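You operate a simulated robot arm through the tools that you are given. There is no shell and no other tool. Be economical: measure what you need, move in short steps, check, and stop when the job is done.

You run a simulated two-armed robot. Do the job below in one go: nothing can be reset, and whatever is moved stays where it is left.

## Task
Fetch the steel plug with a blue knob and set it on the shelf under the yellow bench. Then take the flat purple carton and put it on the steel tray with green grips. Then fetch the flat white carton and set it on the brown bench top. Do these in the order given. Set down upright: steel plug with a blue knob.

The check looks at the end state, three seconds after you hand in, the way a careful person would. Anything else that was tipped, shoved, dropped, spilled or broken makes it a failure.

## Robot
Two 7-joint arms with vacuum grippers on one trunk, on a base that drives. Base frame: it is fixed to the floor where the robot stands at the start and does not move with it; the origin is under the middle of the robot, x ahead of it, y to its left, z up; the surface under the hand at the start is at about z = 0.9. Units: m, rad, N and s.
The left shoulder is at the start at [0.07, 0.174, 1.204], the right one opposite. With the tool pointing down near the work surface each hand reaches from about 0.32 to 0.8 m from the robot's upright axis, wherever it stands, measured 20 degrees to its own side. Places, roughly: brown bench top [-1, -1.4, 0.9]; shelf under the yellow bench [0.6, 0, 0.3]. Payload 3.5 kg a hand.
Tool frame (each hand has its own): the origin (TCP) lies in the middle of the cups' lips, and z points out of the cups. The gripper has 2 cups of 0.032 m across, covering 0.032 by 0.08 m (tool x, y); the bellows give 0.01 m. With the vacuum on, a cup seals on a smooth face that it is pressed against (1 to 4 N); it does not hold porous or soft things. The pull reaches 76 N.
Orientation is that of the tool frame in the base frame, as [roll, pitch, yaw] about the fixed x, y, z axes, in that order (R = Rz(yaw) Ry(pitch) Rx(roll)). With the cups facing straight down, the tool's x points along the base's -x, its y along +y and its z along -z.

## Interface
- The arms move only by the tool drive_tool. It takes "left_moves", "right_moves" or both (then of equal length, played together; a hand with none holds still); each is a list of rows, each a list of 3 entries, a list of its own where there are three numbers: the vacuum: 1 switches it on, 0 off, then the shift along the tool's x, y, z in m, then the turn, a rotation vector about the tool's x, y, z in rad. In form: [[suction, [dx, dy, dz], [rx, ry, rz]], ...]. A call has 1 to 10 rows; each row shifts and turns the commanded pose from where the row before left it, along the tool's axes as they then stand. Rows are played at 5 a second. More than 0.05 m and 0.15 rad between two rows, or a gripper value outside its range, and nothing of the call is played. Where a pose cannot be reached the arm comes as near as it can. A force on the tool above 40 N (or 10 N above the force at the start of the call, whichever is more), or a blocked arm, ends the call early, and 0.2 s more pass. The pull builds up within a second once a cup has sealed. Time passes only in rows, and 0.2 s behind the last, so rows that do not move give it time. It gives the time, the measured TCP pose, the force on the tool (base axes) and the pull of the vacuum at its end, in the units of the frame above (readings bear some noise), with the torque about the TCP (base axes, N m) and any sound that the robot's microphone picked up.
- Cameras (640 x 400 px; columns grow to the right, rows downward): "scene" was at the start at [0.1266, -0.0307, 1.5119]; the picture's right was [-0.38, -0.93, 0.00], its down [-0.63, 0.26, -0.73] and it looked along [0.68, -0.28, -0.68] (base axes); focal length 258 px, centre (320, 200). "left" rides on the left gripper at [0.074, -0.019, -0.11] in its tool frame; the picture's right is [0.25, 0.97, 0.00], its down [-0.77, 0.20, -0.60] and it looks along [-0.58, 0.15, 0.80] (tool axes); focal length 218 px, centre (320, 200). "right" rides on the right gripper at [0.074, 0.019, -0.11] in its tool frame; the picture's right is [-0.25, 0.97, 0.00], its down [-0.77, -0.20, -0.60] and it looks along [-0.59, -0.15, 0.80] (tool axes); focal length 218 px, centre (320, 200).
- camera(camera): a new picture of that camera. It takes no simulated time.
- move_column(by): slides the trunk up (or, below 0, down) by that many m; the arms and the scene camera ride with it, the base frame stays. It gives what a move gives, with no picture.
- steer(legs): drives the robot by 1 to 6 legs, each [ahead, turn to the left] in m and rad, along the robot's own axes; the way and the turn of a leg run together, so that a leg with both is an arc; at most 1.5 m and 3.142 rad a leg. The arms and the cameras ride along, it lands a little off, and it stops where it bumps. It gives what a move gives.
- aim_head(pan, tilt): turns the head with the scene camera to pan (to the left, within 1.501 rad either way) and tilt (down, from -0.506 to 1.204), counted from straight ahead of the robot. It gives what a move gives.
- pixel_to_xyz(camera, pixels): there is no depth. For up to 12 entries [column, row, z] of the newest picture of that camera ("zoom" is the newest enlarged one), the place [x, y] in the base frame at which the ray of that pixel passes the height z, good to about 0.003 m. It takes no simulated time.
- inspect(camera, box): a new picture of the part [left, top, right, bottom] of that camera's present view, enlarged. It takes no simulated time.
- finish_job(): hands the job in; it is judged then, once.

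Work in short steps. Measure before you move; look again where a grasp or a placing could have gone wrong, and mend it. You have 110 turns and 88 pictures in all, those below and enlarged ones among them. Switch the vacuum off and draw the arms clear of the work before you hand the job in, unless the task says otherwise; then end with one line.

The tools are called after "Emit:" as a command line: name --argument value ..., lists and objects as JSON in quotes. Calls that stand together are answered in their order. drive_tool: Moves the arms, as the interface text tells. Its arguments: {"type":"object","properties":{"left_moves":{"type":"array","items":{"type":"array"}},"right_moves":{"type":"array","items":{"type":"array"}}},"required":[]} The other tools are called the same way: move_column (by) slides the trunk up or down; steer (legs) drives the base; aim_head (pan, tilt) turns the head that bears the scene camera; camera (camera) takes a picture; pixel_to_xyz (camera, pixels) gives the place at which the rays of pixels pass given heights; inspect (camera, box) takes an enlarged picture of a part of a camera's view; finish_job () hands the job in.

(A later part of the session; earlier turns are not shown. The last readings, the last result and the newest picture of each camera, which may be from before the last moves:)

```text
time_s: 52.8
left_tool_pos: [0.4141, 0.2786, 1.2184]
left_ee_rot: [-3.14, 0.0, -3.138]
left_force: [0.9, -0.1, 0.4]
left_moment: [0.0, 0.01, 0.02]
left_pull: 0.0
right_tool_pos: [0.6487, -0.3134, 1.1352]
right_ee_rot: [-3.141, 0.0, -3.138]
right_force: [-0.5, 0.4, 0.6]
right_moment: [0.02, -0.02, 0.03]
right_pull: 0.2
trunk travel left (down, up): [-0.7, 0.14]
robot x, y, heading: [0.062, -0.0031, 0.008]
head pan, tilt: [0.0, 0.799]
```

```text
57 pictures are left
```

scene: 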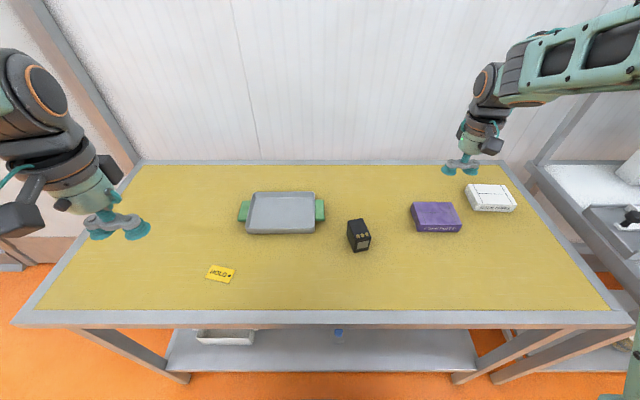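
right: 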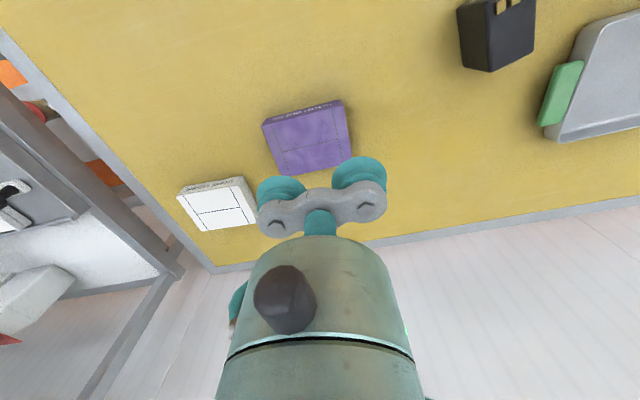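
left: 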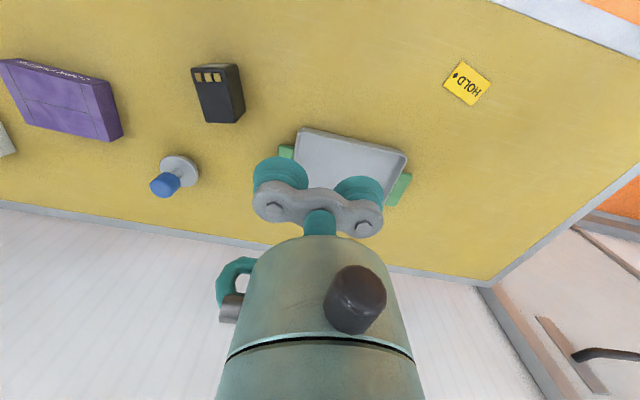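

Zoom on the carton and tray to get their corners.

Emit:
inspect --camera "scene" --box '[390, 170, 534, 260]'

Emit:
inspect --camera "scene" --box '[216, 170, 376, 270]'

Emit:
inspect --camera "right" --box '[170, 80, 410, 230]'

```text
4.44 times, centred on (462, 215) of scene
```

zoom: 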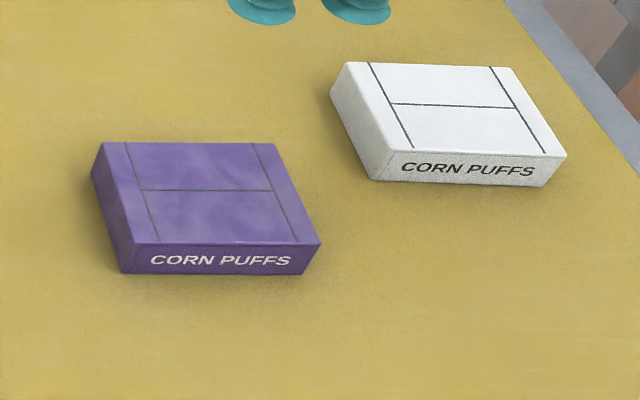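

```text
4.00 times, centred on (296, 220) of scene
```

zoom: 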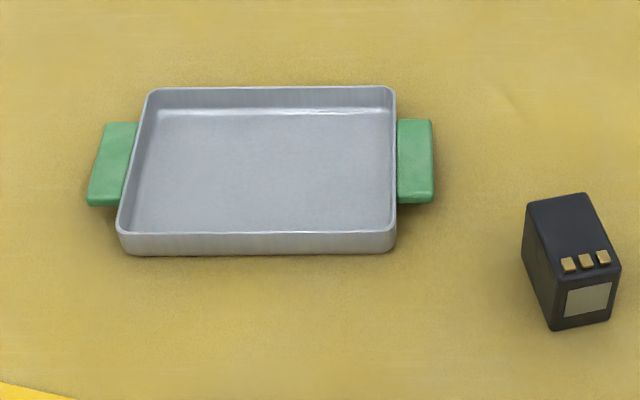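

```text
2.67 times, centred on (290, 155) of right
```

zoom: 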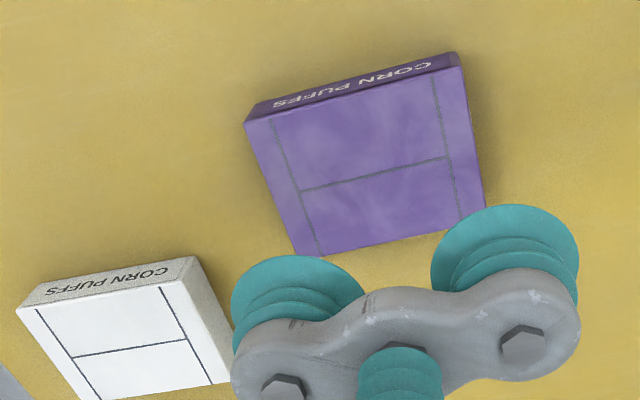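

Emit:
pixel_to_xyz --camera "scene" --pixels '[[413, 202, 0.94], [451.2, 202.2, 0.94], [462.2, 224.7, 0.94], [419.9, 224.9, 0.94], [417.7, 231.6, 0.9], [458.2, 231.6, 0.9], [253.3, 191.8, 0.93], [315, 191.8, 0.93], [315, 228, 0.93], [245.5, 228.5, 0.93], [257, 196, 0.905], [312, 197, 0.905]]'

Emit:
pixel_to_xyz --camera "right" --pixels '[[261.9, 125.7, 0.93], [343.2, 104.4, 0.93], [352.2, 159.5, 0.93], [282.5, 176, 0.93], [261.9, 125.7, 0.95], [343.2, 104.4, 0.95], [352.2, 159.5, 0.95], [282.5, 176, 0.95]]'

Emit:
pixel_to_xyz --camera "scene" --pixels '[[469.2, 184, 0.935], [505.2, 185.3, 0.935], [517.4, 205.1, 0.935], [480.5, 203.8, 0.935], [473.7, 210.5, 0.9], [512.2, 212, 0.9], [314, 226, 0.905], [247, 227, 0.905]]'

```text
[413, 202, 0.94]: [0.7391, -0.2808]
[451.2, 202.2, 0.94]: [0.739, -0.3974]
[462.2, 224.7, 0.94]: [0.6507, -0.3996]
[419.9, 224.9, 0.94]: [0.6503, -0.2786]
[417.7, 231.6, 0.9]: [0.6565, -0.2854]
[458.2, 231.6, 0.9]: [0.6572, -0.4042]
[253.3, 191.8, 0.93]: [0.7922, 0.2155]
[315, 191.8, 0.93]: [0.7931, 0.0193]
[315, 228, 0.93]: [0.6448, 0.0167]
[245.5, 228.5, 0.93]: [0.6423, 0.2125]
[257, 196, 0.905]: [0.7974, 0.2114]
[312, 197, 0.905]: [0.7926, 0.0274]
```

```text
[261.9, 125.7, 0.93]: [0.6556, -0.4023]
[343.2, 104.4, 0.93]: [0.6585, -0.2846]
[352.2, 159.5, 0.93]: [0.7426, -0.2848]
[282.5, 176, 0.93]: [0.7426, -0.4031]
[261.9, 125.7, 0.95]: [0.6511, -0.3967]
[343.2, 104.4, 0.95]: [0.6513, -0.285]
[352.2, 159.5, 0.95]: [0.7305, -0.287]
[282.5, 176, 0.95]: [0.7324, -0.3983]
```

```text
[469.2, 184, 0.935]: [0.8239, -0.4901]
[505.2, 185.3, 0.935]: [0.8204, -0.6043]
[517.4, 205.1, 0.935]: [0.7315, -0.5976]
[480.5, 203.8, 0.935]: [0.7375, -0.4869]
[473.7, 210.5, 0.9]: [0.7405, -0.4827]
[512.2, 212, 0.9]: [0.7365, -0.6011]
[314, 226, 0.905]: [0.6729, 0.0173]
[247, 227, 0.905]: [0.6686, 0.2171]
```

Purple carton: centre (0.697, -0.341), top z ≈ 0.937, aligned with the axes. Tray's inner centre is (0.72, 0.116). Move over the carton and descend.

Emit:
drive_tool --right_moves '[[0, [-0.024, -0.014, 0.03], [0, 0, 0]], [0, [-0.024, -0.014, 0.04], [0, 0, 0]], [0, [0, 0, 0.04], [0, 0, 0]], [0, [0, 0, 0.04], [0, 0, 0]], [1, [0, 0, 0.03], [0, 0, 0]], [1, [0, 0, 0.01], [0, 0, 0]], [1, [0, 0, 0.005], [0, 0, 0]], [1, [0, 0, 0], [0, 0, 0]], [1, [0, 0, 0], [0, 0, 0]]]'

```text
time_s: 54.8
left_tool_pos: [0.4139, 0.2781, 1.2185]
left_ee_rot: [3.141, -0.001, -3.137]
left_force: [-0.4, 0.0, -0.7]
left_moment: [0.02, 0.01, -0.01]
left_pull: 0.1
right_tool_pos: [0.6969, -0.341, 0.9406]
right_ee_rot: [-3.139, 0.001, -3.138]
right_force: [0.9, -0.9, 0.2]
right_moment: [-0.04, 0.0, 0.01]
right_pull: 0.0
trunk travel left (down, up): [-0.7, 0.14]
robot x, y, heading: [0.0635, -0.004, 0.007]
head pan, tilt: [0.0, 0.799]
```

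Not yet touching; go on in small steps.

Emit:
drive_tool --right_moves '[[1, [0, 0, 0.003], [0, 0, 0]], [1, [0, 0, 0.003], [0, 0, 0]], [1, [0, 0, 0.002], [0, 0, 0]], [1, [0, 0, 0], [0, 0, 0]], [1, [0, 0, 0], [0, 0, 0]], [1, [0, 0, 0], [0, 0, 0]]]'

```text
time_s: 56.2
left_tool_pos: [0.4138, 0.2795, 1.2187]
left_ee_rot: [-3.14, 0.003, -3.139]
left_force: [0.6, -0.1, 0.8]
left_moment: [-0.01, -0.04, -0.02]
left_pull: 0.1
right_tool_pos: [0.6974, -0.341, 0.9329]
right_ee_rot: [-3.14, 0.004, -3.138]
right_force: [6.0, -4.5, 17.5]
right_moment: [0.08, 0.08, -0.03]
right_pull: 75.6
trunk travel left (down, up): [-0.7, 0.14]
robot x, y, heading: [0.0656, -0.0013, 0.007]
head pan, tilt: [0.0, 0.799]
```

Both cups sealed (75.6 N). Lift 0.14 m, then look.

Emit:
drive_tool --right_moves '[[1, [0, 0, -0.01], [0, 0, 0]], [1, [0, 0, -0.02], [0, 0, 0]], [1, [0, 0, -0.03], [0, 0, 0]], [1, [0, 0, -0.04], [0, 0, 0]], [1, [0, 0, -0.04], [0, 0, 0]], [1, [-0.01, 0.03, 0], [0, 0, 0]], [1, [-0.01, 0.04, 0], [0, 0, 0]], [1, [0, 0.04, 0], [0, 0, 0]], [1, [0, 0.04, 0], [0, 0, 0]], [1, [0, 0.04, 0], [0, 0, 0]]]'

Emit:
camera --camera "scene"

```text
time_s: 58.4
left_tool_pos: [0.4143, 0.2809, 1.218]
left_ee_rot: [-3.14, -0.001, -3.139]
left_force: [-0.3, 0.1, -0.1]
left_moment: [0.0, -0.02, 0.01]
left_pull: 0.1
right_tool_pos: [0.7153, -0.1491, 1.0676]
right_ee_rot: [-3.139, -0.003, -3.138]
right_force: [0.1, 0.1, -0.7]
right_moment: [0.0, -0.01, -0.01]
right_pull: 76.1
trunk travel left (down, up): [-0.7, 0.14]
robot x, y, heading: [0.0628, 0.001, -0.003]
head pan, tilt: [0.0, 0.799]
```

```text
53 pictures are left
```

scene: 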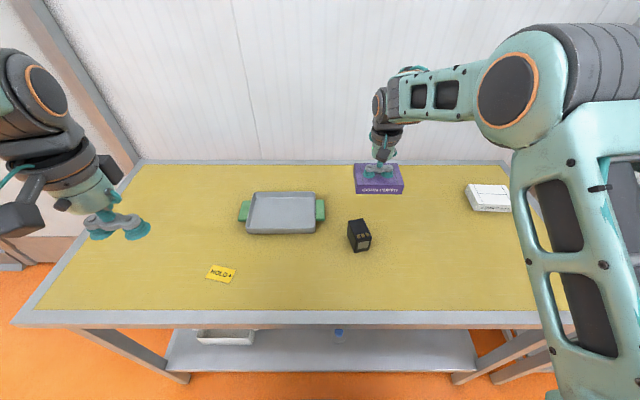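

Carton is held level. Continue to above the tray centre (y +0.265 m).

Emit:
drive_tool --right_moves '[[1, [-0.001, 0.04, 0], [0, 0, 0]], [1, [-0.001, 0.04, 0], [0, 0, 0]], [1, [-0.001, 0.04, 0], [0, 0, 0]], [1, [-0.001, 0.04, 0], [0, 0, 0]], [1, [0, 0.04, 0], [0, 0, 0]], [1, [0, 0.04, 0], [0, 0, 0]], [1, [0, 0.025, 0], [0, 0, 0]], [1, [0, 0, 0.04], [0, 0, 0]], [1, [0, 0, 0], [0, 0, 0]]]'

Emit:
inspect --camera "scene" --box '[216, 150, 376, 250]'

Emit:
camera --camera "right"

```text
time_s: 60.4
left_tool_pos: [0.4132, 0.2783, 1.2197]
left_ee_rot: [3.141, 0.003, -3.139]
left_force: [-0.5, -0.2, 0.3]
left_moment: [0.01, 0.0, 0.01]
left_pull: 0.0
right_tool_pos: [0.7101, 0.0553, 1.0317]
right_ee_rot: [-3.142, -0.001, -3.138]
right_force: [0.1, -0.1, -1.6]
right_moment: [0.02, 0.04, 0.03]
right_pull: 75.3
right hand out of reach, approached as far as the arm can: row 6, 7
trunk travel left (down, up): [-0.7, 0.14]
robot x, y, heading: [0.0635, 0.0019, 0.005]
head pan, tilt: [0.0, 0.799]
```

```text
4.00 times, centred on (296, 200) of scene
```

zoom: 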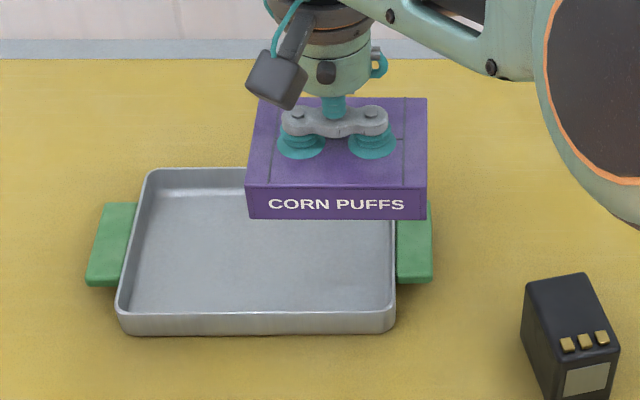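

```text
51 pictures are left
```

right: 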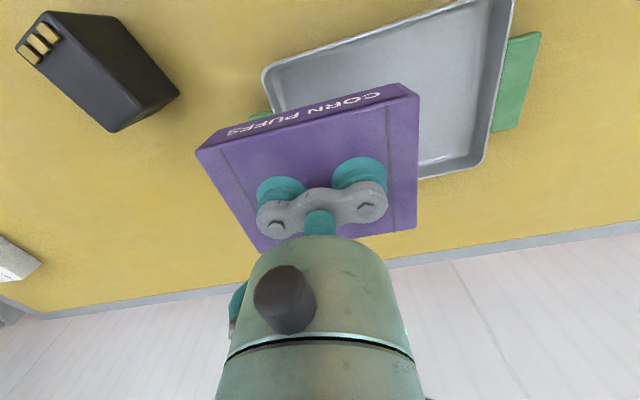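

Out of reach sideways at y = 0.055. I'll turn the base left by 0.1 rad with a small advance, and counter-rotate the hand.

Emit:
steer --legs '[[0.017, 0.1]]'

Emit:
drive_tool --right_moves '[[1, [0, 0, 0], [0, 0, 0.05]], [1, [0, 0, 0], [0, 0, 0.05]], [1, [0, 0, 0], [0, 0, 0]]]'

Emit:
inspect --camera "scene" --box '[220, 140, 396, 250]'

Emit:
camera --camera "right"

```text
time_s: 61.3
left_tool_pos: [0.4027, 0.3107, 1.2184]
left_ee_rot: [3.141, 0.003, -3.039]
left_force: [-0.3, 0.3, -0.1]
left_moment: [0.0, 0.01, 0.01]
left_pull: 0.1
right_tool_pos: [0.719, 0.1178, 1.0309]
right_ee_rot: [-3.139, 0.002, -3.039]
right_force: [0.4, -0.7, -0.1]
right_moment: [-0.02, 0.0, -0.02]
right_pull: 75.0
trunk travel left (down, up): [-0.7, 0.14]
robot x, y, heading: [0.0795, -0.0007, 0.103]
head pan, tilt: [0.0, 0.799]
```

```text
time_s: 62.1
left_tool_pos: [0.4022, 0.313, 1.2194]
left_ee_rot: [-3.139, -0.001, -3.038]
left_force: [0.2, -0.8, 0.8]
left_moment: [-0.02, -0.02, 0.02]
left_pull: 0.0
right_tool_pos: [0.7199, 0.1198, 1.031]
right_ee_rot: [-3.139, 0.0, -3.141]
right_force: [0.5, 0.4, -1.2]
right_moment: [-0.03, -0.01, -0.02]
right_pull: 75.3
trunk travel left (down, up): [-0.7, 0.14]
robot x, y, heading: [0.085, 0.0015, 0.105]
head pan, tilt: [0.0, 0.799]
```

```text
3.64 times, centred on (308, 195) of scene
```

zoom: 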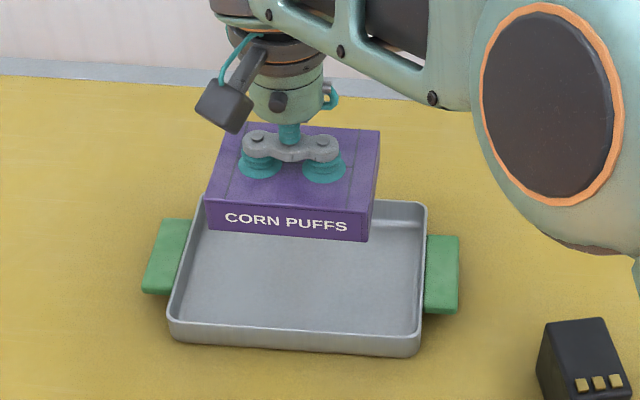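

```text
49 pictures are left
```

right: 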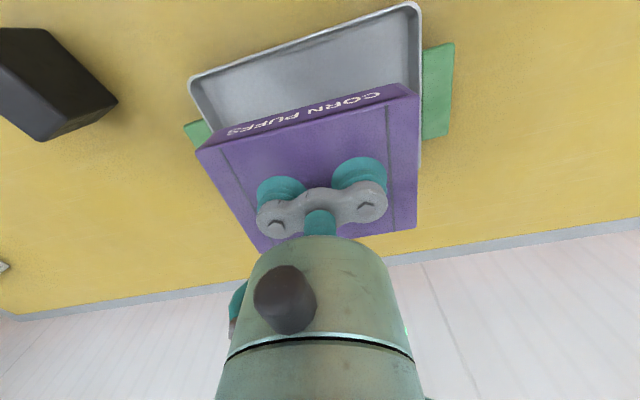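

Centred over the tray at (0.720, 0.120). Lower to z ≈ 0.955 first.

Emit:
drive_tool --right_moves '[[1, [0, -0.002, 0.025], [0, 0, 0]], [1, [0, 0, 0.025], [0, 0, 0]], [1, [0, 0, 0.02], [0, 0, 0]], [1, [0, 0, 0.006], [0, 0, 0]], [1, [0, 0, 0], [0, 0, 0]]]'

Emit:
inspect --camera "scene" --box '[220, 140, 396, 250]'

```text
time_s: 63.3
left_tool_pos: [0.4015, 0.313, 1.2197]
left_ee_rot: [3.14, 0.0, -3.04]
left_force: [-0.1, 0.2, -0.3]
left_moment: [0.01, 0.0, 0.02]
left_pull: 0.0
right_tool_pos: [0.7193, 0.1168, 0.9565]
right_ee_rot: [-3.139, 0.0, -3.14]
right_force: [0.4, 0.6, -1.3]
right_moment: [0.02, 0.0, -0.02]
right_pull: 75.8
trunk travel left (down, up): [-0.7, 0.14]
robot x, y, heading: [0.0814, -0.001, 0.101]
head pan, tilt: [0.0, 0.799]
```

```text
3.64 times, centred on (308, 195) of scene
```

zoom: 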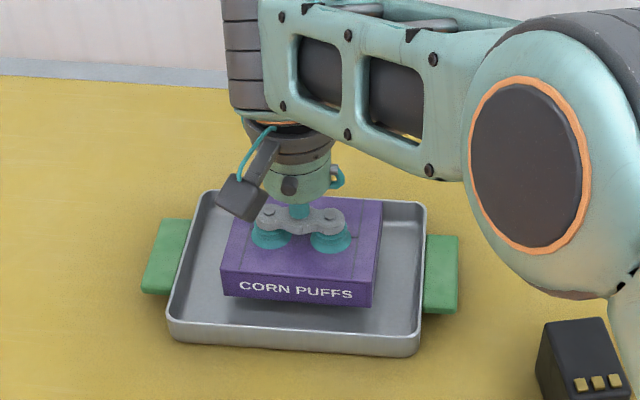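

Within the rim and centred. Lower in small steps to contact.

Emit:
drive_tool --right_moves '[[1, [0, 0, 0.005], [0, 0, 0]], [1, [0, 0, 0.004], [0, 0, 0]], [1, [0, 0, 0.003], [0, 0, 0]], [1, [0, 0, 0], [0, 0, 0]]]'

```text
time_s: 64.3
left_tool_pos: [0.4022, 0.3132, 1.2189]
left_ee_rot: [3.141, 0.0, -3.038]
left_force: [0.5, 0.7, 0.1]
left_moment: [0.01, 0.01, -0.03]
left_pull: 0.0
right_tool_pos: [0.7192, 0.118, 0.9439]
right_ee_rot: [3.14, 0.001, -3.141]
right_force: [0.0, 0.0, -0.4]
right_moment: [-0.02, 0.01, 0.02]
right_pull: 75.4
trunk travel left (down, up): [-0.7, 0.14]
robot x, y, heading: [0.0799, 0.0023, 0.106]
head pan, tilt: [0.0, 0.799]
```

Emit:
drive_tool --right_moves '[[1, [0, 0, 0.003], [0, 0, 0]], [1, [0, 0, 0.003], [0, 0, 0]], [1, [0, 0, 0], [0, 0, 0]]]'

Emit:
inspect --camera "scene" --box '[220, 140, 396, 250]'

```text
time_s: 65.1
left_tool_pos: [0.4015, 0.3135, 1.2197]
left_ee_rot: [3.141, -0.001, -3.038]
left_force: [-0.4, 0.5, -0.2]
left_moment: [0.03, -0.02, -0.02]
left_pull: 0.1
right_tool_pos: [0.7186, 0.1156, 0.9374]
right_ee_rot: [3.141, 0.0, -3.14]
right_force: [-0.8, 0.1, -0.6]
right_moment: [0.02, 0.01, 0.02]
right_pull: 74.9
trunk travel left (down, up): [-0.7, 0.14]
robot x, y, heading: [0.0815, -0.0008, 0.099]
head pan, tilt: [0.0, 0.799]
```

```text
3.64 times, centred on (308, 195) of scene
```

zoom: 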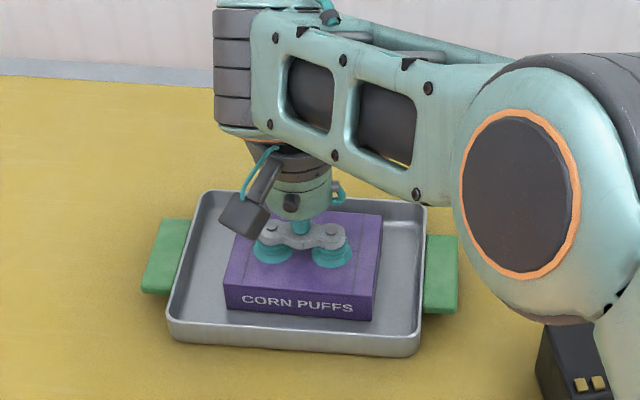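

Close to the floor but no contact force; a few more mm.

Emit:
drive_tool --right_moves '[[1, [0, 0, 0.003], [0, 0, 0]], [1, [0, 0, 0.002], [0, 0, 0]], [1, [0, 0, 0], [0, 0, 0]]]'

```text
time_s: 65.9
left_tool_pos: [0.3992, 0.3145, 1.2197]
left_ee_rot: [-3.141, 0.001, -3.038]
left_force: [0.5, -0.9, 0.1]
left_moment: [0.03, -0.02, -0.01]
left_pull: 0.0
right_tool_pos: [0.7184, 0.116, 0.937]
right_ee_rot: [3.14, 0.003, -3.141]
right_force: [10.4, 5.0, 26.4]
right_moment: [-0.2, 0.09, 0.03]
right_pull: 75.4
trunk travel left (down, up): [-0.7, 0.14]
robot x, y, heading: [0.082, 0.0009, 0.107]
head pan, tilt: [0.0, 0.799]
```

Firm contact (26 N). Ease up 2 mm, release, and lift slowly.

Emit:
drive_tool --right_moves '[[1, [0, 0, -0.003], [0, 0, 0]], [0, [0, 0, 0], [0, 0, 0]], [0, [0, 0, 0], [0, 0, 0]], [0, [0, 0, 0], [0, 0, 0]], [0, [0, 0, -0.005], [0, 0, 0]], [0, [0, 0, -0.01], [0, 0, 0]], [0, [0, 0, -0.03], [0, 0, 0]], [0, [0, 0, -0.04], [0, 0, 0]], [0, [0, 0, -0.04], [0, 0, 0]]]'

Emit:
camera --camera "scene"

```text
time_s: 67.9
left_tool_pos: [0.4008, 0.3128, 1.2196]
left_ee_rot: [3.141, 0.002, -3.04]
left_force: [0.2, 0.2, -1.1]
left_moment: [0.0, -0.01, 0.01]
left_pull: 0.0
right_tool_pos: [0.7213, 0.1175, 1.0607]
right_ee_rot: [-3.141, -0.001, 3.141]
right_force: [0.3, 0.0, -1.3]
right_moment: [0.03, -0.01, 0.03]
right_pull: 0.1
trunk travel left (down, up): [-0.7, 0.14]
robot x, y, heading: [0.0837, -0.001, 0.105]
head pan, tilt: [0.0, 0.799]
```

```text
46 pictures are left
```

scene: 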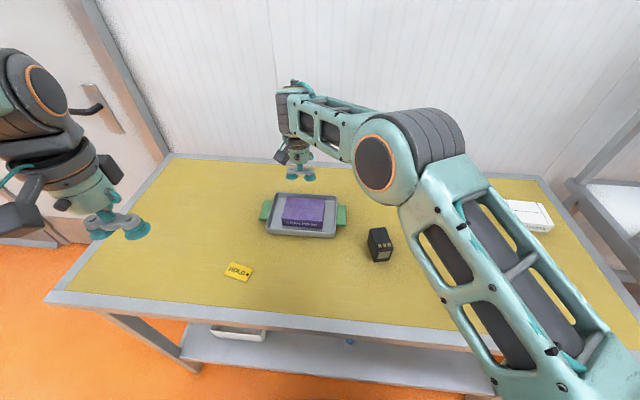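

The purple carton sits in the tray. Now retract the right hand and reposition the base to about y = -0.3 to reach the white carton.

Emit:
drive_tool --right_moves '[[0, [0.03, -0.03, -0.01], [0, 0, 0]], [0, [0.035, -0.035, -0.01], [0, 0, 0]], [0, [0.035, -0.035, -0.01], [0, 0, 0]], [0, [0.035, -0.035, -0.01], [0, 0, 0]], [0, [0.035, -0.035, -0.01], [0, 0, 0]], [0, [0.02, -0.035, -0.01], [0, 0, 0]], [0, [0, -0.035, -0.01], [0, 0, 0]], [0, [0, -0.035, -0.01], [0, 0, 0]], [0, [0, -0.035, 0], [0, 0, 0]]]'

Emit:
steer --legs '[[0, -0.105], [-0.45, 0], [0, -0.9], [0.4, 0], [0, 0.9]]'

Emit:
camera --camera "scene"

```text
refused: row 2 steps farther than a row can; nothing moved
```

```text
time_s: 77.9
left_tool_pos: [0.2355, -0.0323, 1.2183]
left_ee_rot: [-3.141, -0.002, -3.121]
left_force: [1.1, 0.1, -0.3]
left_moment: [0.01, -0.01, 0.01]
left_pull: 0.1
right_tool_pos: [0.5383, -0.252, 1.0611]
right_ee_rot: [3.139, 0.0, 3.061]
right_force: [-0.4, 0.1, 0.2]
right_moment: [0.01, -0.01, 0.01]
right_pull: 0.1
trunk travel left (down, up): [-0.7, 0.14]
robot x, y, heading: [-0.1075, -0.3155, 0.024]
head pan, tilt: [0.0, 0.799]
```

```text
45 pictures are left
```

scene: 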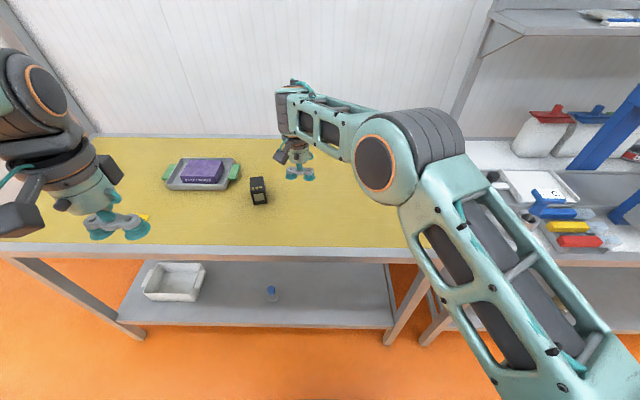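

The row step was too long and refused, but the drive went cleanly (no bump). Now move the right hand to the right side and drive forward.

Emit:
drive_tool --right_moves '[[0, [0.005, -0.03, -0.01], [0, 0, 0]], [0, [0.005, -0.03, -0.01], [0, 0, 0]], [0, [0, -0.03, -0.01], [0, 0, 0]], [0, [0, -0.03, -0.01], [0, 0, 0]], [0, [0, -0.03, -0.01], [0, 0, 0]], [0, [0, -0.03, -0.01], [0, 0, 0]], [0, [0, -0.03, 0], [0, 0, 0]], [0, [0, -0.03, 0], [0, 0, 0]]]'

Emit:
steer --legs '[[0.15, -0.024]]'

Emit:
aim_head --pan -0.3 --tilt 0.8

Emit:
camera --camera "scene"

Emit:
camera --camera "right"

```text
time_s: 79.7
left_tool_pos: [0.2352, -0.0331, 1.2172]
left_ee_rot: [-3.141, -0.002, -3.121]
left_force: [-0.3, 0.2, 0.3]
left_moment: [-0.01, -0.01, 0.02]
left_pull: 0.1
right_tool_pos: [0.512, -0.4878, 1.1212]
right_ee_rot: [3.141, 0.0, 3.061]
right_force: [-0.2, 1.0, -0.1]
right_moment: [0.01, 0.0, -0.02]
right_pull: 0.1
trunk travel left (down, up): [-0.7, 0.14]
robot x, y, heading: [-0.1098, -0.3165, 0.019]
head pan, tilt: [0.0, 0.799]
```

```text
time_s: 81.1
left_tool_pos: [0.3914, -0.0376, 1.2193]
left_ee_rot: [3.14, 0.004, -3.141]
left_force: [-0.2, 0.1, -0.1]
left_moment: [0.01, 0.0, 0.0]
left_pull: 0.0
right_tool_pos: [0.657, -0.4994, 1.124]
right_ee_rot: [3.139, 0.001, 3.039]
right_force: [-0.2, -0.2, 0.4]
right_moment: [-0.04, -0.01, -0.01]
right_pull: 0.1
trunk travel left (down, up): [-0.7, 0.14]
robot x, y, heading: [0.0399, -0.3157, -0.003]
head pan, tilt: [0.0, 0.799]
```

```text
time_s: 81.9
left_tool_pos: [0.3934, -0.0375, 1.2184]
left_ee_rot: [3.142, 0.0, 3.14]
left_force: [-0.1, -0.1, -0.8]
left_moment: [0.03, 0.01, 0.0]
left_pull: 0.1
right_tool_pos: [0.6595, -0.5002, 1.1208]
right_ee_rot: [-3.14, 0.001, 3.041]
right_force: [-1.0, -0.1, 0.2]
right_moment: [0.0, 0.01, -0.03]
right_pull: 0.1
trunk travel left (down, up): [-0.7, 0.14]
robot x, y, heading: [0.0366, -0.3145, 0.0]
head pan, tilt: [-0.3, 0.799]
```

```text
44 pictures are left
```

scene: 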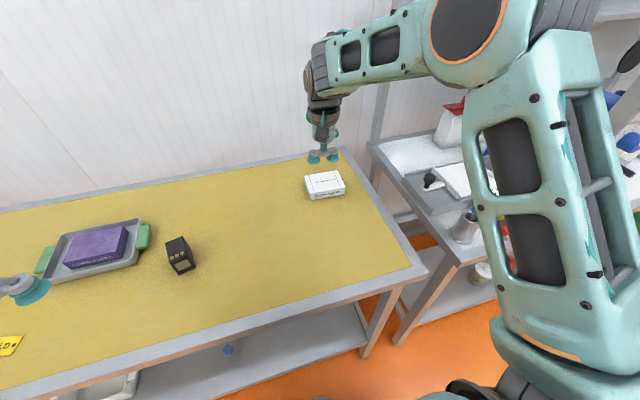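

```text
43 pictures are left
```

right: 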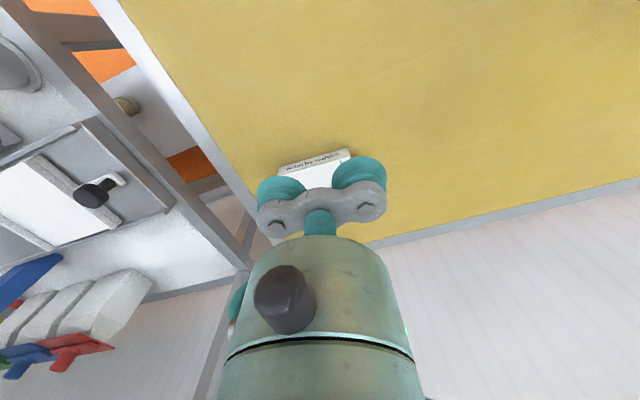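

Emit:
inspect --camera "scene" --box '[288, 145, 368, 210]'

```text
6.15 times, centred on (328, 178) of scene
```

zoom: 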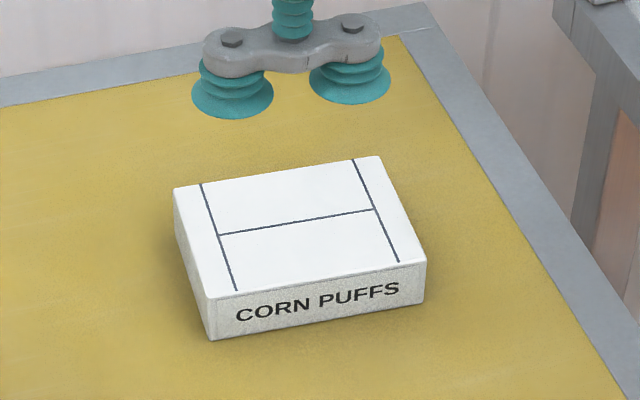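

Emit:
pixel_to_xyz --camera "zoom" --pixels '[[174, 188, 0.935], [382, 156, 0.935], [426, 262, 0.935], [210, 297, 0.935], [212, 340, 0.9], [424, 303, 0.9]]'

```text
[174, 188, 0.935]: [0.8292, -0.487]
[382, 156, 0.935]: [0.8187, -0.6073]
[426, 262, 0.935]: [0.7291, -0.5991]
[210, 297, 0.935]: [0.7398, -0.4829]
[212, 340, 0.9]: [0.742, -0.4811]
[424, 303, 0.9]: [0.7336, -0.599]
```

White carton centre (0.779, -0.544), turned by -0.087 rad, which nearly matches the hand's yaw. Move above and descend.

Emit:
drive_tool --right_moves '[[0, [-0.041, -0.01, 0.01], [0, 0, 0]], [0, [-0.041, -0.01, 0.01], [0, 0, 0]], [0, [-0.0413, -0.0118, 0.01], [0, 0, 0]], [0, [0, 0, 0.04], [0, 0, 0]], [0, [0, 0, 0.04], [0, 0, 0]], [0, [0, 0, 0.04], [0, 0, 0]], [1, [0, 0, 0.02], [0, 0, 0]], [1, [0, 0, 0.006], [0, 0, 0]], [1, [0, 0, 0], [0, 0, 0]]]'

Emit:
inspect --camera "scene" --box '[288, 145, 368, 210]'

```text
time_s: 83.9
left_tool_pos: [0.393, -0.0371, 1.2195]
left_ee_rot: [-3.141, 0.001, -3.141]
left_force: [-0.2, -0.8, 0.2]
left_moment: [0.01, 0.02, -0.01]
left_pull: 0.2
right_tool_pos: [0.7765, -0.5455, 0.9458]
right_ee_rot: [3.141, 0.0, 3.041]
right_force: [0.2, -0.8, 0.9]
right_moment: [-0.01, 0.01, 0.01]
right_pull: 0.0
trunk travel left (down, up): [-0.7, 0.14]
robot x, y, heading: [0.0401, -0.3138, 0.002]
head pan, tilt: [-0.3, 0.799]
```

```text
6.15 times, centred on (328, 178) of scene
```

zoom: 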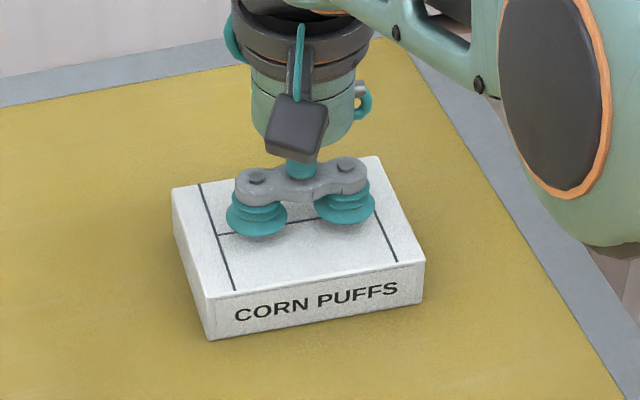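

Well placed. Press down in small steps.

Emit:
drive_tool --right_moves '[[1, [0, 0, 0.004], [0, 0, 0]], [1, [0, 0, 0.003], [0, 0, 0]], [1, [0, 0, 0.003], [0, 0, 0]], [1, [0, 0, 0.002], [0, 0, 0]], [1, [0, 0, 0], [0, 0, 0]], [1, [0, 0, 0], [0, 0, 0]], [1, [0, 0, 0], [0, 0, 0]]]'

```text
time_s: 85.5
left_tool_pos: [0.3924, -0.0369, 1.2181]
left_ee_rot: [-3.141, 0.001, 3.141]
left_force: [-0.2, -0.4, 0.2]
left_moment: [0.03, 0.03, -0.03]
left_pull: 0.0
right_tool_pos: [0.778, -0.5435, 0.9344]
right_ee_rot: [3.14, 0.001, 3.04]
right_force: [-0.7, -0.9, 0.9]
right_moment: [-0.05, 0.05, -0.06]
right_pull: 75.8
trunk travel left (down, up): [-0.7, 0.14]
robot x, y, heading: [0.0396, -0.3136, 0.001]
head pan, tilt: [-0.3, 0.799]
```

Sealed (75.8 N). Lift and retract toward the robot.

Emit:
drive_tool --right_moves '[[1, [0, 0, -0.01], [0, 0, 0]], [1, [0, 0, -0.03], [0, 0, 0]], [1, [0, 0, -0.04], [0, 0, 0]], [1, [0, 0, -0.04], [0, 0, 0]], [1, [0, 0, -0.04], [0, 0, 0]], [1, [0.04, 0, 0], [0, 0, 0]], [1, [0.045, 0, 0], [0, 0, 0]], [1, [0.045, 0, 0], [0, 0, 0]], [1, [0.045, 0, 0], [0, 0, 0]], [1, [0.045, 0, 0], [0, 0, 0]]]'

Emit:
drive_tool --right_moves '[[1, [0.04, 0, 0], [0, 0, 0]], [1, [0.04, 0, 0], [0, 0, 0]], [1, [0, 0, 0], [0, 0, 0]]]'

Emit:
steer --legs '[[-0.45, 0]]'

Emit:
aim_head --pan -1.5 --tilt 0.45

Emit:
camera --camera "scene"

```text
time_s: 87.7
left_tool_pos: [0.39, -0.0369, 1.2201]
left_ee_rot: [3.141, 0.004, 3.14]
left_force: [-0.1, 0.1, -0.8]
left_moment: [-0.02, -0.03, 0.01]
left_pull: 0.0
right_tool_pos: [0.5555, -0.5214, 1.0946]
right_ee_rot: [3.139, 0.004, 3.04]
right_force: [1.0, 1.0, -0.3]
right_moment: [-0.01, -0.02, -0.01]
right_pull: 75.4
trunk travel left (down, up): [-0.7, 0.14]
robot x, y, heading: [0.0393, -0.3157, 0.001]
head pan, tilt: [-0.3, 0.799]
```

```text
time_s: 88.5
left_tool_pos: [0.3951, -0.0372, 1.2177]
left_ee_rot: [-3.141, 0.0, 3.14]
left_force: [1.1, 0.3, 0.3]
left_moment: [-0.02, 0.04, -0.02]
left_pull: 0.0
right_tool_pos: [0.4844, -0.5119, 1.0927]
right_ee_rot: [3.141, -0.002, 3.04]
right_force: [0.2, -0.3, -1.1]
right_moment: [0.04, 0.05, -0.01]
right_pull: 75.9
trunk travel left (down, up): [-0.7, 0.14]
robot x, y, heading: [0.0415, -0.3179, -0.002]
head pan, tilt: [-0.3, 0.799]
```

```text
time_s: 91.2
left_tool_pos: [-0.058, -0.0373, 1.2182]
left_ee_rot: [3.14, -0.001, 3.134]
left_force: [0.0, -0.1, 0.9]
left_moment: [-0.01, -0.02, 0.02]
left_pull: 0.1
right_tool_pos: [0.0276, -0.5121, 1.094]
right_ee_rot: [-3.141, 0.001, 3.032]
right_force: [0.4, -0.1, -0.9]
right_moment: [-0.02, 0.03, 0.02]
right_pull: 75.0
trunk travel left (down, up): [-0.7, 0.14]
robot x, y, heading: [-0.4146, -0.3126, -0.005]
head pan, tilt: [-0.3, 0.799]
```

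```text
time_s: 92.7
left_tool_pos: [-0.0593, -0.0377, 1.2191]
left_ee_rot: [-3.141, 0.001, 3.134]
left_force: [0.0, -0.2, 0.4]
left_moment: [0.01, 0.02, 0.01]
left_pull: 0.1
right_tool_pos: [0.0277, -0.5121, 1.0943]
right_ee_rot: [3.141, 0.0, 3.033]
right_force: [0.2, 0.0, 0.1]
right_moment: [0.01, 0.02, -0.01]
right_pull: 75.5
trunk travel left (down, up): [-0.7, 0.14]
robot x, y, heading: [-0.4114, -0.3133, -0.012]
head pan, tilt: [-1.499, 0.45]
```

```text
40 pictures are left
```

scene: 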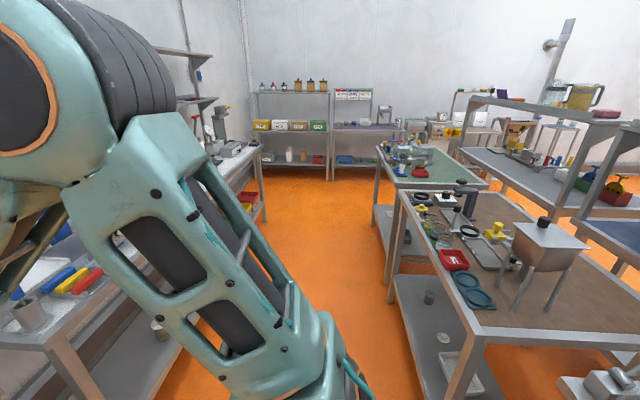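

The brown bench is on the right of this view, with a cluttered top. I'll measure its corners.

Emit:
pixel_to_xyz --camera "scene" --pixels '[[402, 192, 0.9], [482, 332, 0.9], [525, 196, 0.9], [640, 335, 0.9], [640, 270, 0.9], [470, 260, 0.9], [380, 150, 0.9]]'

Emit:
inspect --camera "scene" --box '[370, 160, 640, 345]'

```text
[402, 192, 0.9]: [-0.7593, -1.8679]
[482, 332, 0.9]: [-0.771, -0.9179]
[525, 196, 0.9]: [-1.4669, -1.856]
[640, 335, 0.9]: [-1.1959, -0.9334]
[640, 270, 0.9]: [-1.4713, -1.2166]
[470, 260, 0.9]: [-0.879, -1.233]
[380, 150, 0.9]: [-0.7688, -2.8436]
```

```text
2.16 times, centred on (505, 252) of scene
```

zoom: 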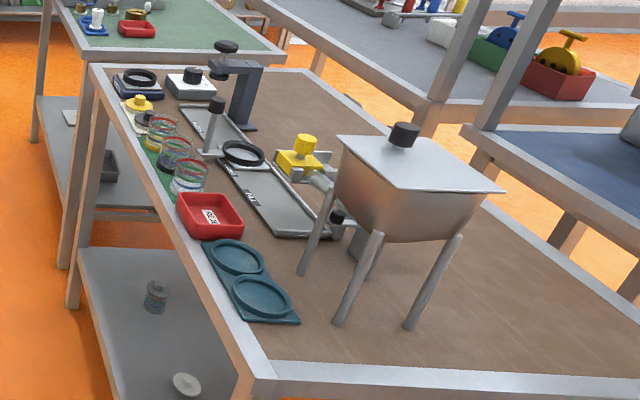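

Measure the hopper's feet and the free region, and look further right by turning the robot by -0.8 rad.

Emit:
pixel_to_xyz --camera "zoom" --pixels '[[302, 273, 0.9], [338, 325, 0.9], [408, 328, 0.9], [270, 360, 0.9], [300, 320, 0.9], [255, 322, 0.9], [540, 330, 0.9], [480, 240, 0.9]]'

Emit:
steer --legs '[[0, -0.9]]'

Emit:
camera --camera "scene"

```text
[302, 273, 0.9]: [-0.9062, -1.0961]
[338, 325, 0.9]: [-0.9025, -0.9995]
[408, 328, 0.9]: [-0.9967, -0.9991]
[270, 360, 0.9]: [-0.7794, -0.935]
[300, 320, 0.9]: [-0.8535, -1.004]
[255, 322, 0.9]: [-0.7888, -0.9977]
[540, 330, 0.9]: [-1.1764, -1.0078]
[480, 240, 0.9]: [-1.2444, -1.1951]
```

```text
time_s: 95.3
left_tool_pos: [0.0265, -0.4113, 1.2189]
left_ee_rot: [-3.138, -0.001, 2.256]
left_force: [0.3, 0.0, 0.5]
left_moment: [-0.04, -0.01, -0.01]
left_pull: 0.0
right_tool_pos: [-0.2849, -0.7798, 1.0936]
right_ee_rot: [3.141, 0.0, 2.155]
right_force: [0.4, 0.4, -1.1]
right_moment: [0.0, -0.03, -0.01]
right_pull: 75.5
trunk travel left (down, up): [-0.7, 0.14]
robot x, y, heading: [-0.4126, -0.3117, -0.889]
head pan, tilt: [-1.499, 0.45]
```

```text
38 pictures are left
```

scene: 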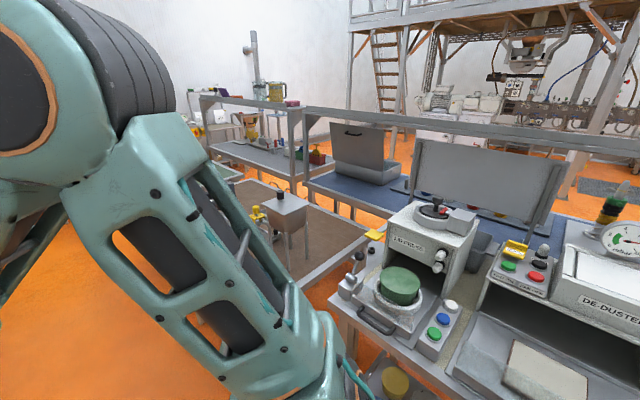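

There is another machine bench next to the brown bench. Measure its corners to find free floor and the bench's free area.

Emit:
pixel_to_xyz --camera "scene" --pixels '[[332, 300, 0.9], [450, 398, 0.9], [370, 238, 0.9], [300, 285, 0.9], [330, 240, 0.9], [288, 272, 0.9], [306, 258, 0.9], [640, 215, 0.9]]'

Emit:
aim_head --pan -0.85 --tilt 0.6

Emit:
camera --camera "scene"

```text
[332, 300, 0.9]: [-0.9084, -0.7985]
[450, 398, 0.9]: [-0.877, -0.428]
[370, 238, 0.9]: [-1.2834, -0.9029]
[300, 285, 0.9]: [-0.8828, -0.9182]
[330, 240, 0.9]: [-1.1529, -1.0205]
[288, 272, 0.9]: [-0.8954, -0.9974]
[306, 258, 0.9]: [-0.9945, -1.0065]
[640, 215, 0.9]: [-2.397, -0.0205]
```

```text
time_s: 96.3
left_tool_pos: [0.0263, -0.409, 1.2192]
left_ee_rot: [-3.141, 0.001, 2.255]
left_force: [0.3, -0.2, 0.6]
left_moment: [-0.02, -0.01, 0.0]
left_pull: 0.0
right_tool_pos: [-0.2853, -0.7794, 1.0944]
right_ee_rot: [-3.141, 0.0, 2.154]
right_force: [0.1, 0.0, -0.6]
right_moment: [0.02, 0.01, 0.03]
right_pull: 75.7
trunk travel left (down, up): [-0.7, 0.14]
robot x, y, heading: [-0.4124, -0.3177, -0.888]
head pan, tilt: [-0.85, 0.6]
```

```text
37 pictures are left
```

scene: 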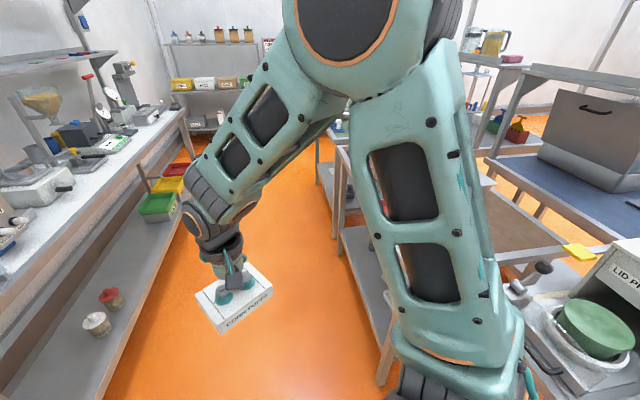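

Let me measure the aisle's left bench edge and the brown bench, to see where the robot can stand.

Emit:
pixel_to_xyz --camera "scene" --pixels '[[185, 115, 0.9], [60, 225, 0.9], [340, 235, 0.3], [190, 165, 0.3], [100, 330, 0.3], [340, 150, 0.9]]'

Emit:
move_column --by 0.14

Emit:
inspect --camera "scene" --box '[430, 100, 640, 240]'

```text
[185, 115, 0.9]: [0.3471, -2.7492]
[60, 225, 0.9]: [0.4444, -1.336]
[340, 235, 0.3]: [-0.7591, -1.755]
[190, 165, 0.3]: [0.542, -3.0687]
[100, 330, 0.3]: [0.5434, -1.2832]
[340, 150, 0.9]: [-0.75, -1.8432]
```

```text
time_s: 98.0
left_tool_pos: [0.0259, -0.4096, 1.3581]
left_ee_rot: [3.14, 0.0, 2.255]
left_force: [-0.8, 0.6, 0.0]
left_moment: [0.02, 0.02, -0.02]
left_pull: 0.1
right_tool_pos: [-0.2848, -0.7795, 1.2334]
right_ee_rot: [3.14, 0.002, 2.156]
right_force: [-0.5, 0.6, -0.6]
right_moment: [0.02, 0.03, -0.03]
right_pull: 75.4
trunk travel left (down, up): [-0.84, 0.0]
robot x, y, heading: [-0.4116, -0.3144, -0.888]
head pan, tilt: [-0.85, 0.6]
```

```text
2.86 times, centred on (535, 170) of scene
```

zoom: 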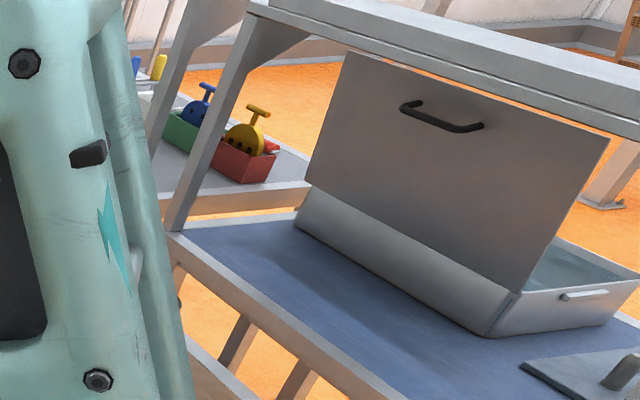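

The aisle is 1.2 m wide (x from -0.76 to 0.44). I'll drive into it to about (-0.2, -1.25) and face the brown bench.

Emit:
steer --legs '[[0.35, 0], [0, -0.683], [0.6, 0]]'

Emit:
steer --legs '[[0, -1.571]]'

Emit:
aim_head --pan 0.15 --tilt 0.7

Emit:
camera --camera "scene"

```text
time_s: 105.1
left_tool_pos: [0.0629, -1.5366, 1.3593]
left_ee_rot: [-3.141, 0.003, 1.55]
left_force: [0.1, 0.3, 0.1]
left_moment: [-0.02, 0.02, -0.02]
left_pull: 0.1
right_tool_pos: [-0.4141, -1.6155, 1.2355]
right_ee_rot: [3.141, 0.004, 1.45]
right_force: [-0.4, 0.6, -1.1]
right_moment: [0.0, 0.01, 0.0]
right_pull: 75.4
trunk travel left (down, up): [-0.84, 0.0]
robot x, y, heading: [-0.2108, -1.1805, -1.59]
head pan, tilt: [-0.85, 0.6]
```

```text
time_s: 109.4
left_tool_pos: [-0.573, -1.4418, 1.3587]
left_ee_rot: [-3.139, -0.001, -0.047]
left_force: [-0.3, 0.2, -0.1]
left_moment: [-0.03, -0.01, 0.03]
left_pull: 0.0
right_tool_pos: [-0.6406, -0.964, 1.2338]
right_ee_rot: [3.141, 0.0, -0.148]
right_force: [1.1, 0.0, -0.8]
right_moment: [0.02, -0.01, 0.0]
right_pull: 75.4
trunk travel left (down, up): [-0.84, 0.0]
robot x, y, heading: [-0.2121, -1.1799, 3.097]
head pan, tilt: [-0.85, 0.6]
```

```text
time_s: 110.6
left_tool_pos: [-0.5731, -1.4417, 1.3584]
left_ee_rot: [-3.141, 0.0, -0.046]
left_force: [0.0, 0.0, -0.3]
left_moment: [-0.01, -0.02, 0.0]
left_pull: 0.0
right_tool_pos: [-0.6413, -0.9628, 1.2342]
right_ee_rot: [-3.141, -0.001, -0.147]
right_force: [0.5, 0.6, -1.4]
right_moment: [-0.04, -0.02, 0.03]
right_pull: 75.4
trunk travel left (down, up): [-0.84, 0.0]
robot x, y, heading: [-0.2136, -1.1774, 3.092]
head pan, tilt: [0.15, 0.7]
```

```text
35 pictures are left
```

scene: 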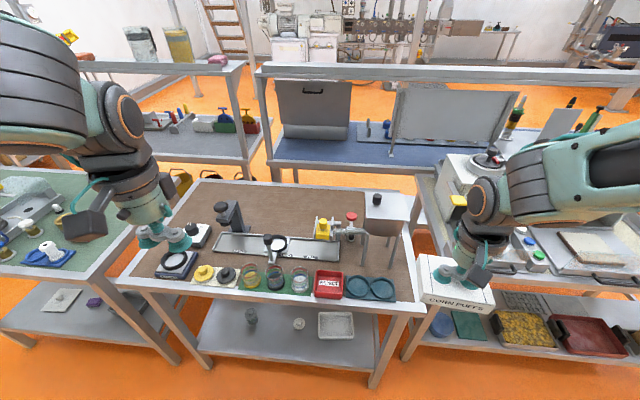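

Excellent view: the rear half of the brown bench top is free. Zoom in.

Emit:
inspect --camera "scene" --box '[130, 170, 440, 310]'

Emit:
pixel_to_xyz --camera "scene" --pixels '[[280, 190, 0.9], [280, 210, 0.9], [280, 230, 0.9], [280, 235, 0.94], [250, 210, 0.9], [330, 210, 0.9], [228, 230, 0.9], [366, 205, 0.9], [330, 238, 0.9], [280, 182, 0.9], [352, 240, 0.9], [215, 250, 0.9]]'

```text
2.06 times, centred on (285, 240) of scene
```

zoom: 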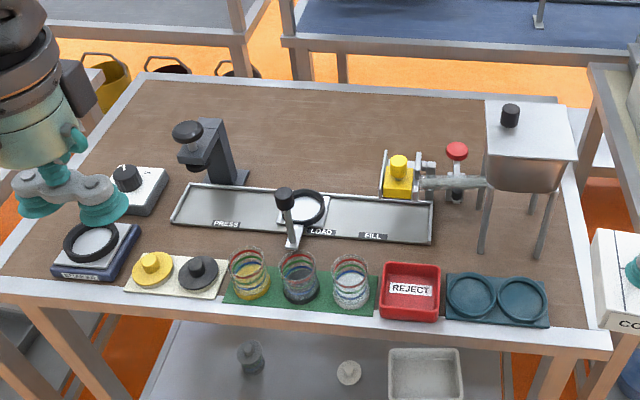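

```text
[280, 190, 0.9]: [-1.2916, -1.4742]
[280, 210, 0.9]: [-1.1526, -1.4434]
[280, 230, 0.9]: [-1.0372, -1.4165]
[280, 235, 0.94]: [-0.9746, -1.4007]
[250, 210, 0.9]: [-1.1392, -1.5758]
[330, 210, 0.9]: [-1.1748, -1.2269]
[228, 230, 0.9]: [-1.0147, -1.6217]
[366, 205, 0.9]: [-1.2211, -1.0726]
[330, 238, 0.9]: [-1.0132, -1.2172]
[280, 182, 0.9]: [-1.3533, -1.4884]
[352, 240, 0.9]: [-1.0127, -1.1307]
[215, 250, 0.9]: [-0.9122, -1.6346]
```

Free area found around (-1.08, -1.41), behind the long tray. To reach it with the right hand, I'll move the robot to y ≈ -1.63.

Emit:
steer --legs '[[0, 1.62], [0.45, 0], [0, -1.571]]'

Emit:
aim_head --pan -0.25 --tilt 0.75

Emit:
camera --camera "scene"

```text
time_s: 121.1
left_tool_pos: [-0.5387, -1.926, 1.3579]
left_ee_rot: [-3.139, 0.002, 0.047]
left_force: [0.8, -0.3, 0.0]
left_moment: [-0.01, 0.05, -0.01]
left_pull: 0.0
right_tool_pos: [-0.6507, -1.4562, 1.2335]
right_ee_rot: [3.14, -0.001, -0.053]
right_force: [0.0, 0.2, -0.8]
right_moment: [0.0, 0.01, 0.02]
right_pull: 75.3
trunk travel left (down, up): [-0.84, 0.0]
robot x, y, heading: [-0.2008, -1.635, -3.091]
head pan, tilt: [0.15, 0.7]
```

```text
time_s: 122.0
left_tool_pos: [-0.5388, -1.9246, 1.3595]
left_ee_rot: [-3.139, 0.0, 0.049]
left_force: [0.0, 0.4, 0.4]
left_moment: [0.03, -0.01, 0.02]
left_pull: 0.0
right_tool_pos: [-0.6509, -1.4557, 1.234]
right_ee_rot: [3.14, 0.002, -0.054]
right_force: [-0.1, -0.7, -1.9]
right_moment: [0.0, -0.03, 0.0]
right_pull: 75.1
trunk travel left (down, up): [-0.84, 0.0]
robot x, y, heading: [-0.1998, -1.6274, -3.094]
head pan, tilt: [-0.25, 0.75]
```

```text
33 pictures are left
```

scene: 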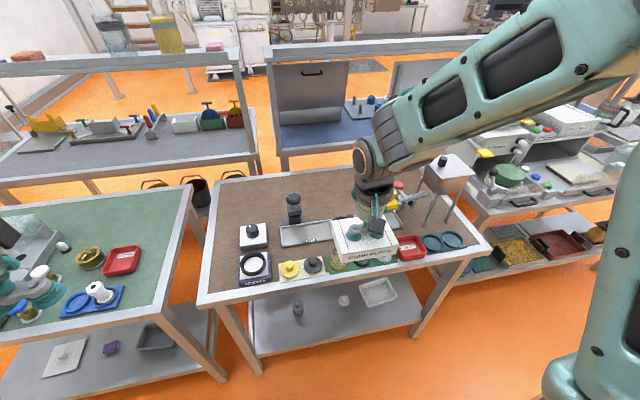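

Drive 0.16 m closer, then extend the hand over the free area at height.

Emit:
steer --legs '[[0.16, -0.045]]'

Emit:
drive_tool --right_moves '[[1, [-0.04, 0, 0], [0, 0, 0]], [1, [-0.04, 0, 0], [0, 0, 0]], [1, [-0.04, 0, 0], [0, 0, 0]], [1, [-0.04, 0, 0], [0, 0, 0]], [1, [-0.04, 0, 0], [0, 0, 0]], [1, [0, 0, 0], [0, 0, 0]]]'

Emit:
camera --camera "scene"

Emit:
camera --camera "right"

```text
time_s: 123.4
left_tool_pos: [-0.706, -1.9133, 1.3612]
left_ee_rot: [-3.14, 0.004, 0.002]
left_force: [1.0, 0.2, -0.1]
left_moment: [-0.04, 0.03, -0.01]
left_pull: 0.0
right_tool_pos: [-0.7971, -1.4398, 1.2358]
right_ee_rot: [-3.141, 0.005, -0.098]
right_force: [0.9, 0.0, -0.8]
right_moment: [-0.01, 0.03, 0.0]
right_pull: 76.1
trunk travel left (down, up): [-0.84, 0.0]
robot x, y, heading: [-0.3583, -1.636, -3.134]
head pan, tilt: [-0.25, 0.75]
```

```text
time_s: 124.8
left_tool_pos: [-0.709, -1.9132, 1.3592]
left_ee_rot: [-3.139, 0.003, 0.003]
left_force: [-0.6, -0.1, -0.5]
left_moment: [-0.01, 0.02, -0.04]
left_pull: 0.1
right_tool_pos: [-0.9984, -1.4191, 1.2362]
right_ee_rot: [-3.141, -0.001, -0.097]
right_force: [1.0, 0.2, -1.5]
right_moment: [-0.02, -0.01, -0.01]
right_pull: 75.7
trunk travel left (down, up): [-0.84, 0.0]
robot x, y, heading: [-0.3575, -1.6361, -3.138]
head pan, tilt: [-0.25, 0.75]
```

```text
32 pictures are left
```

scene: 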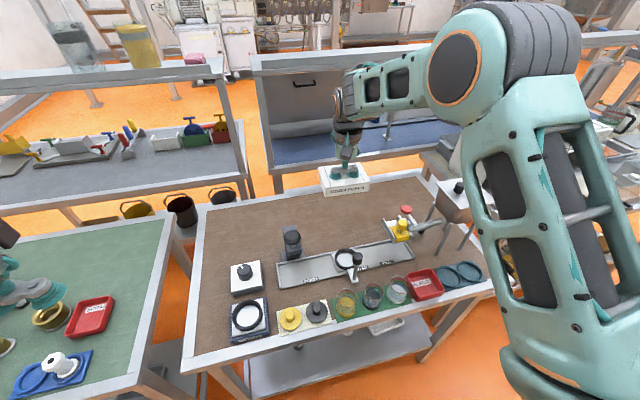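

```text
31 pictures are left
```

right: 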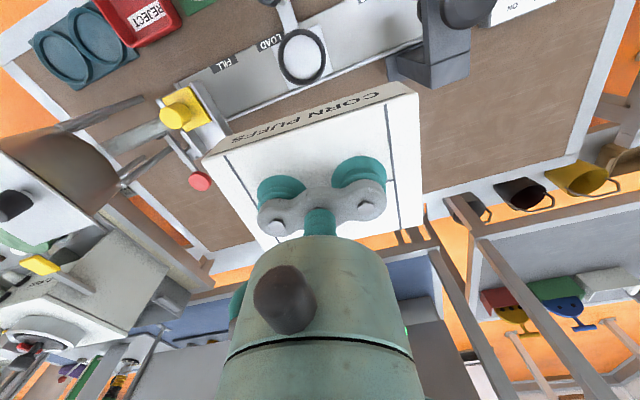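

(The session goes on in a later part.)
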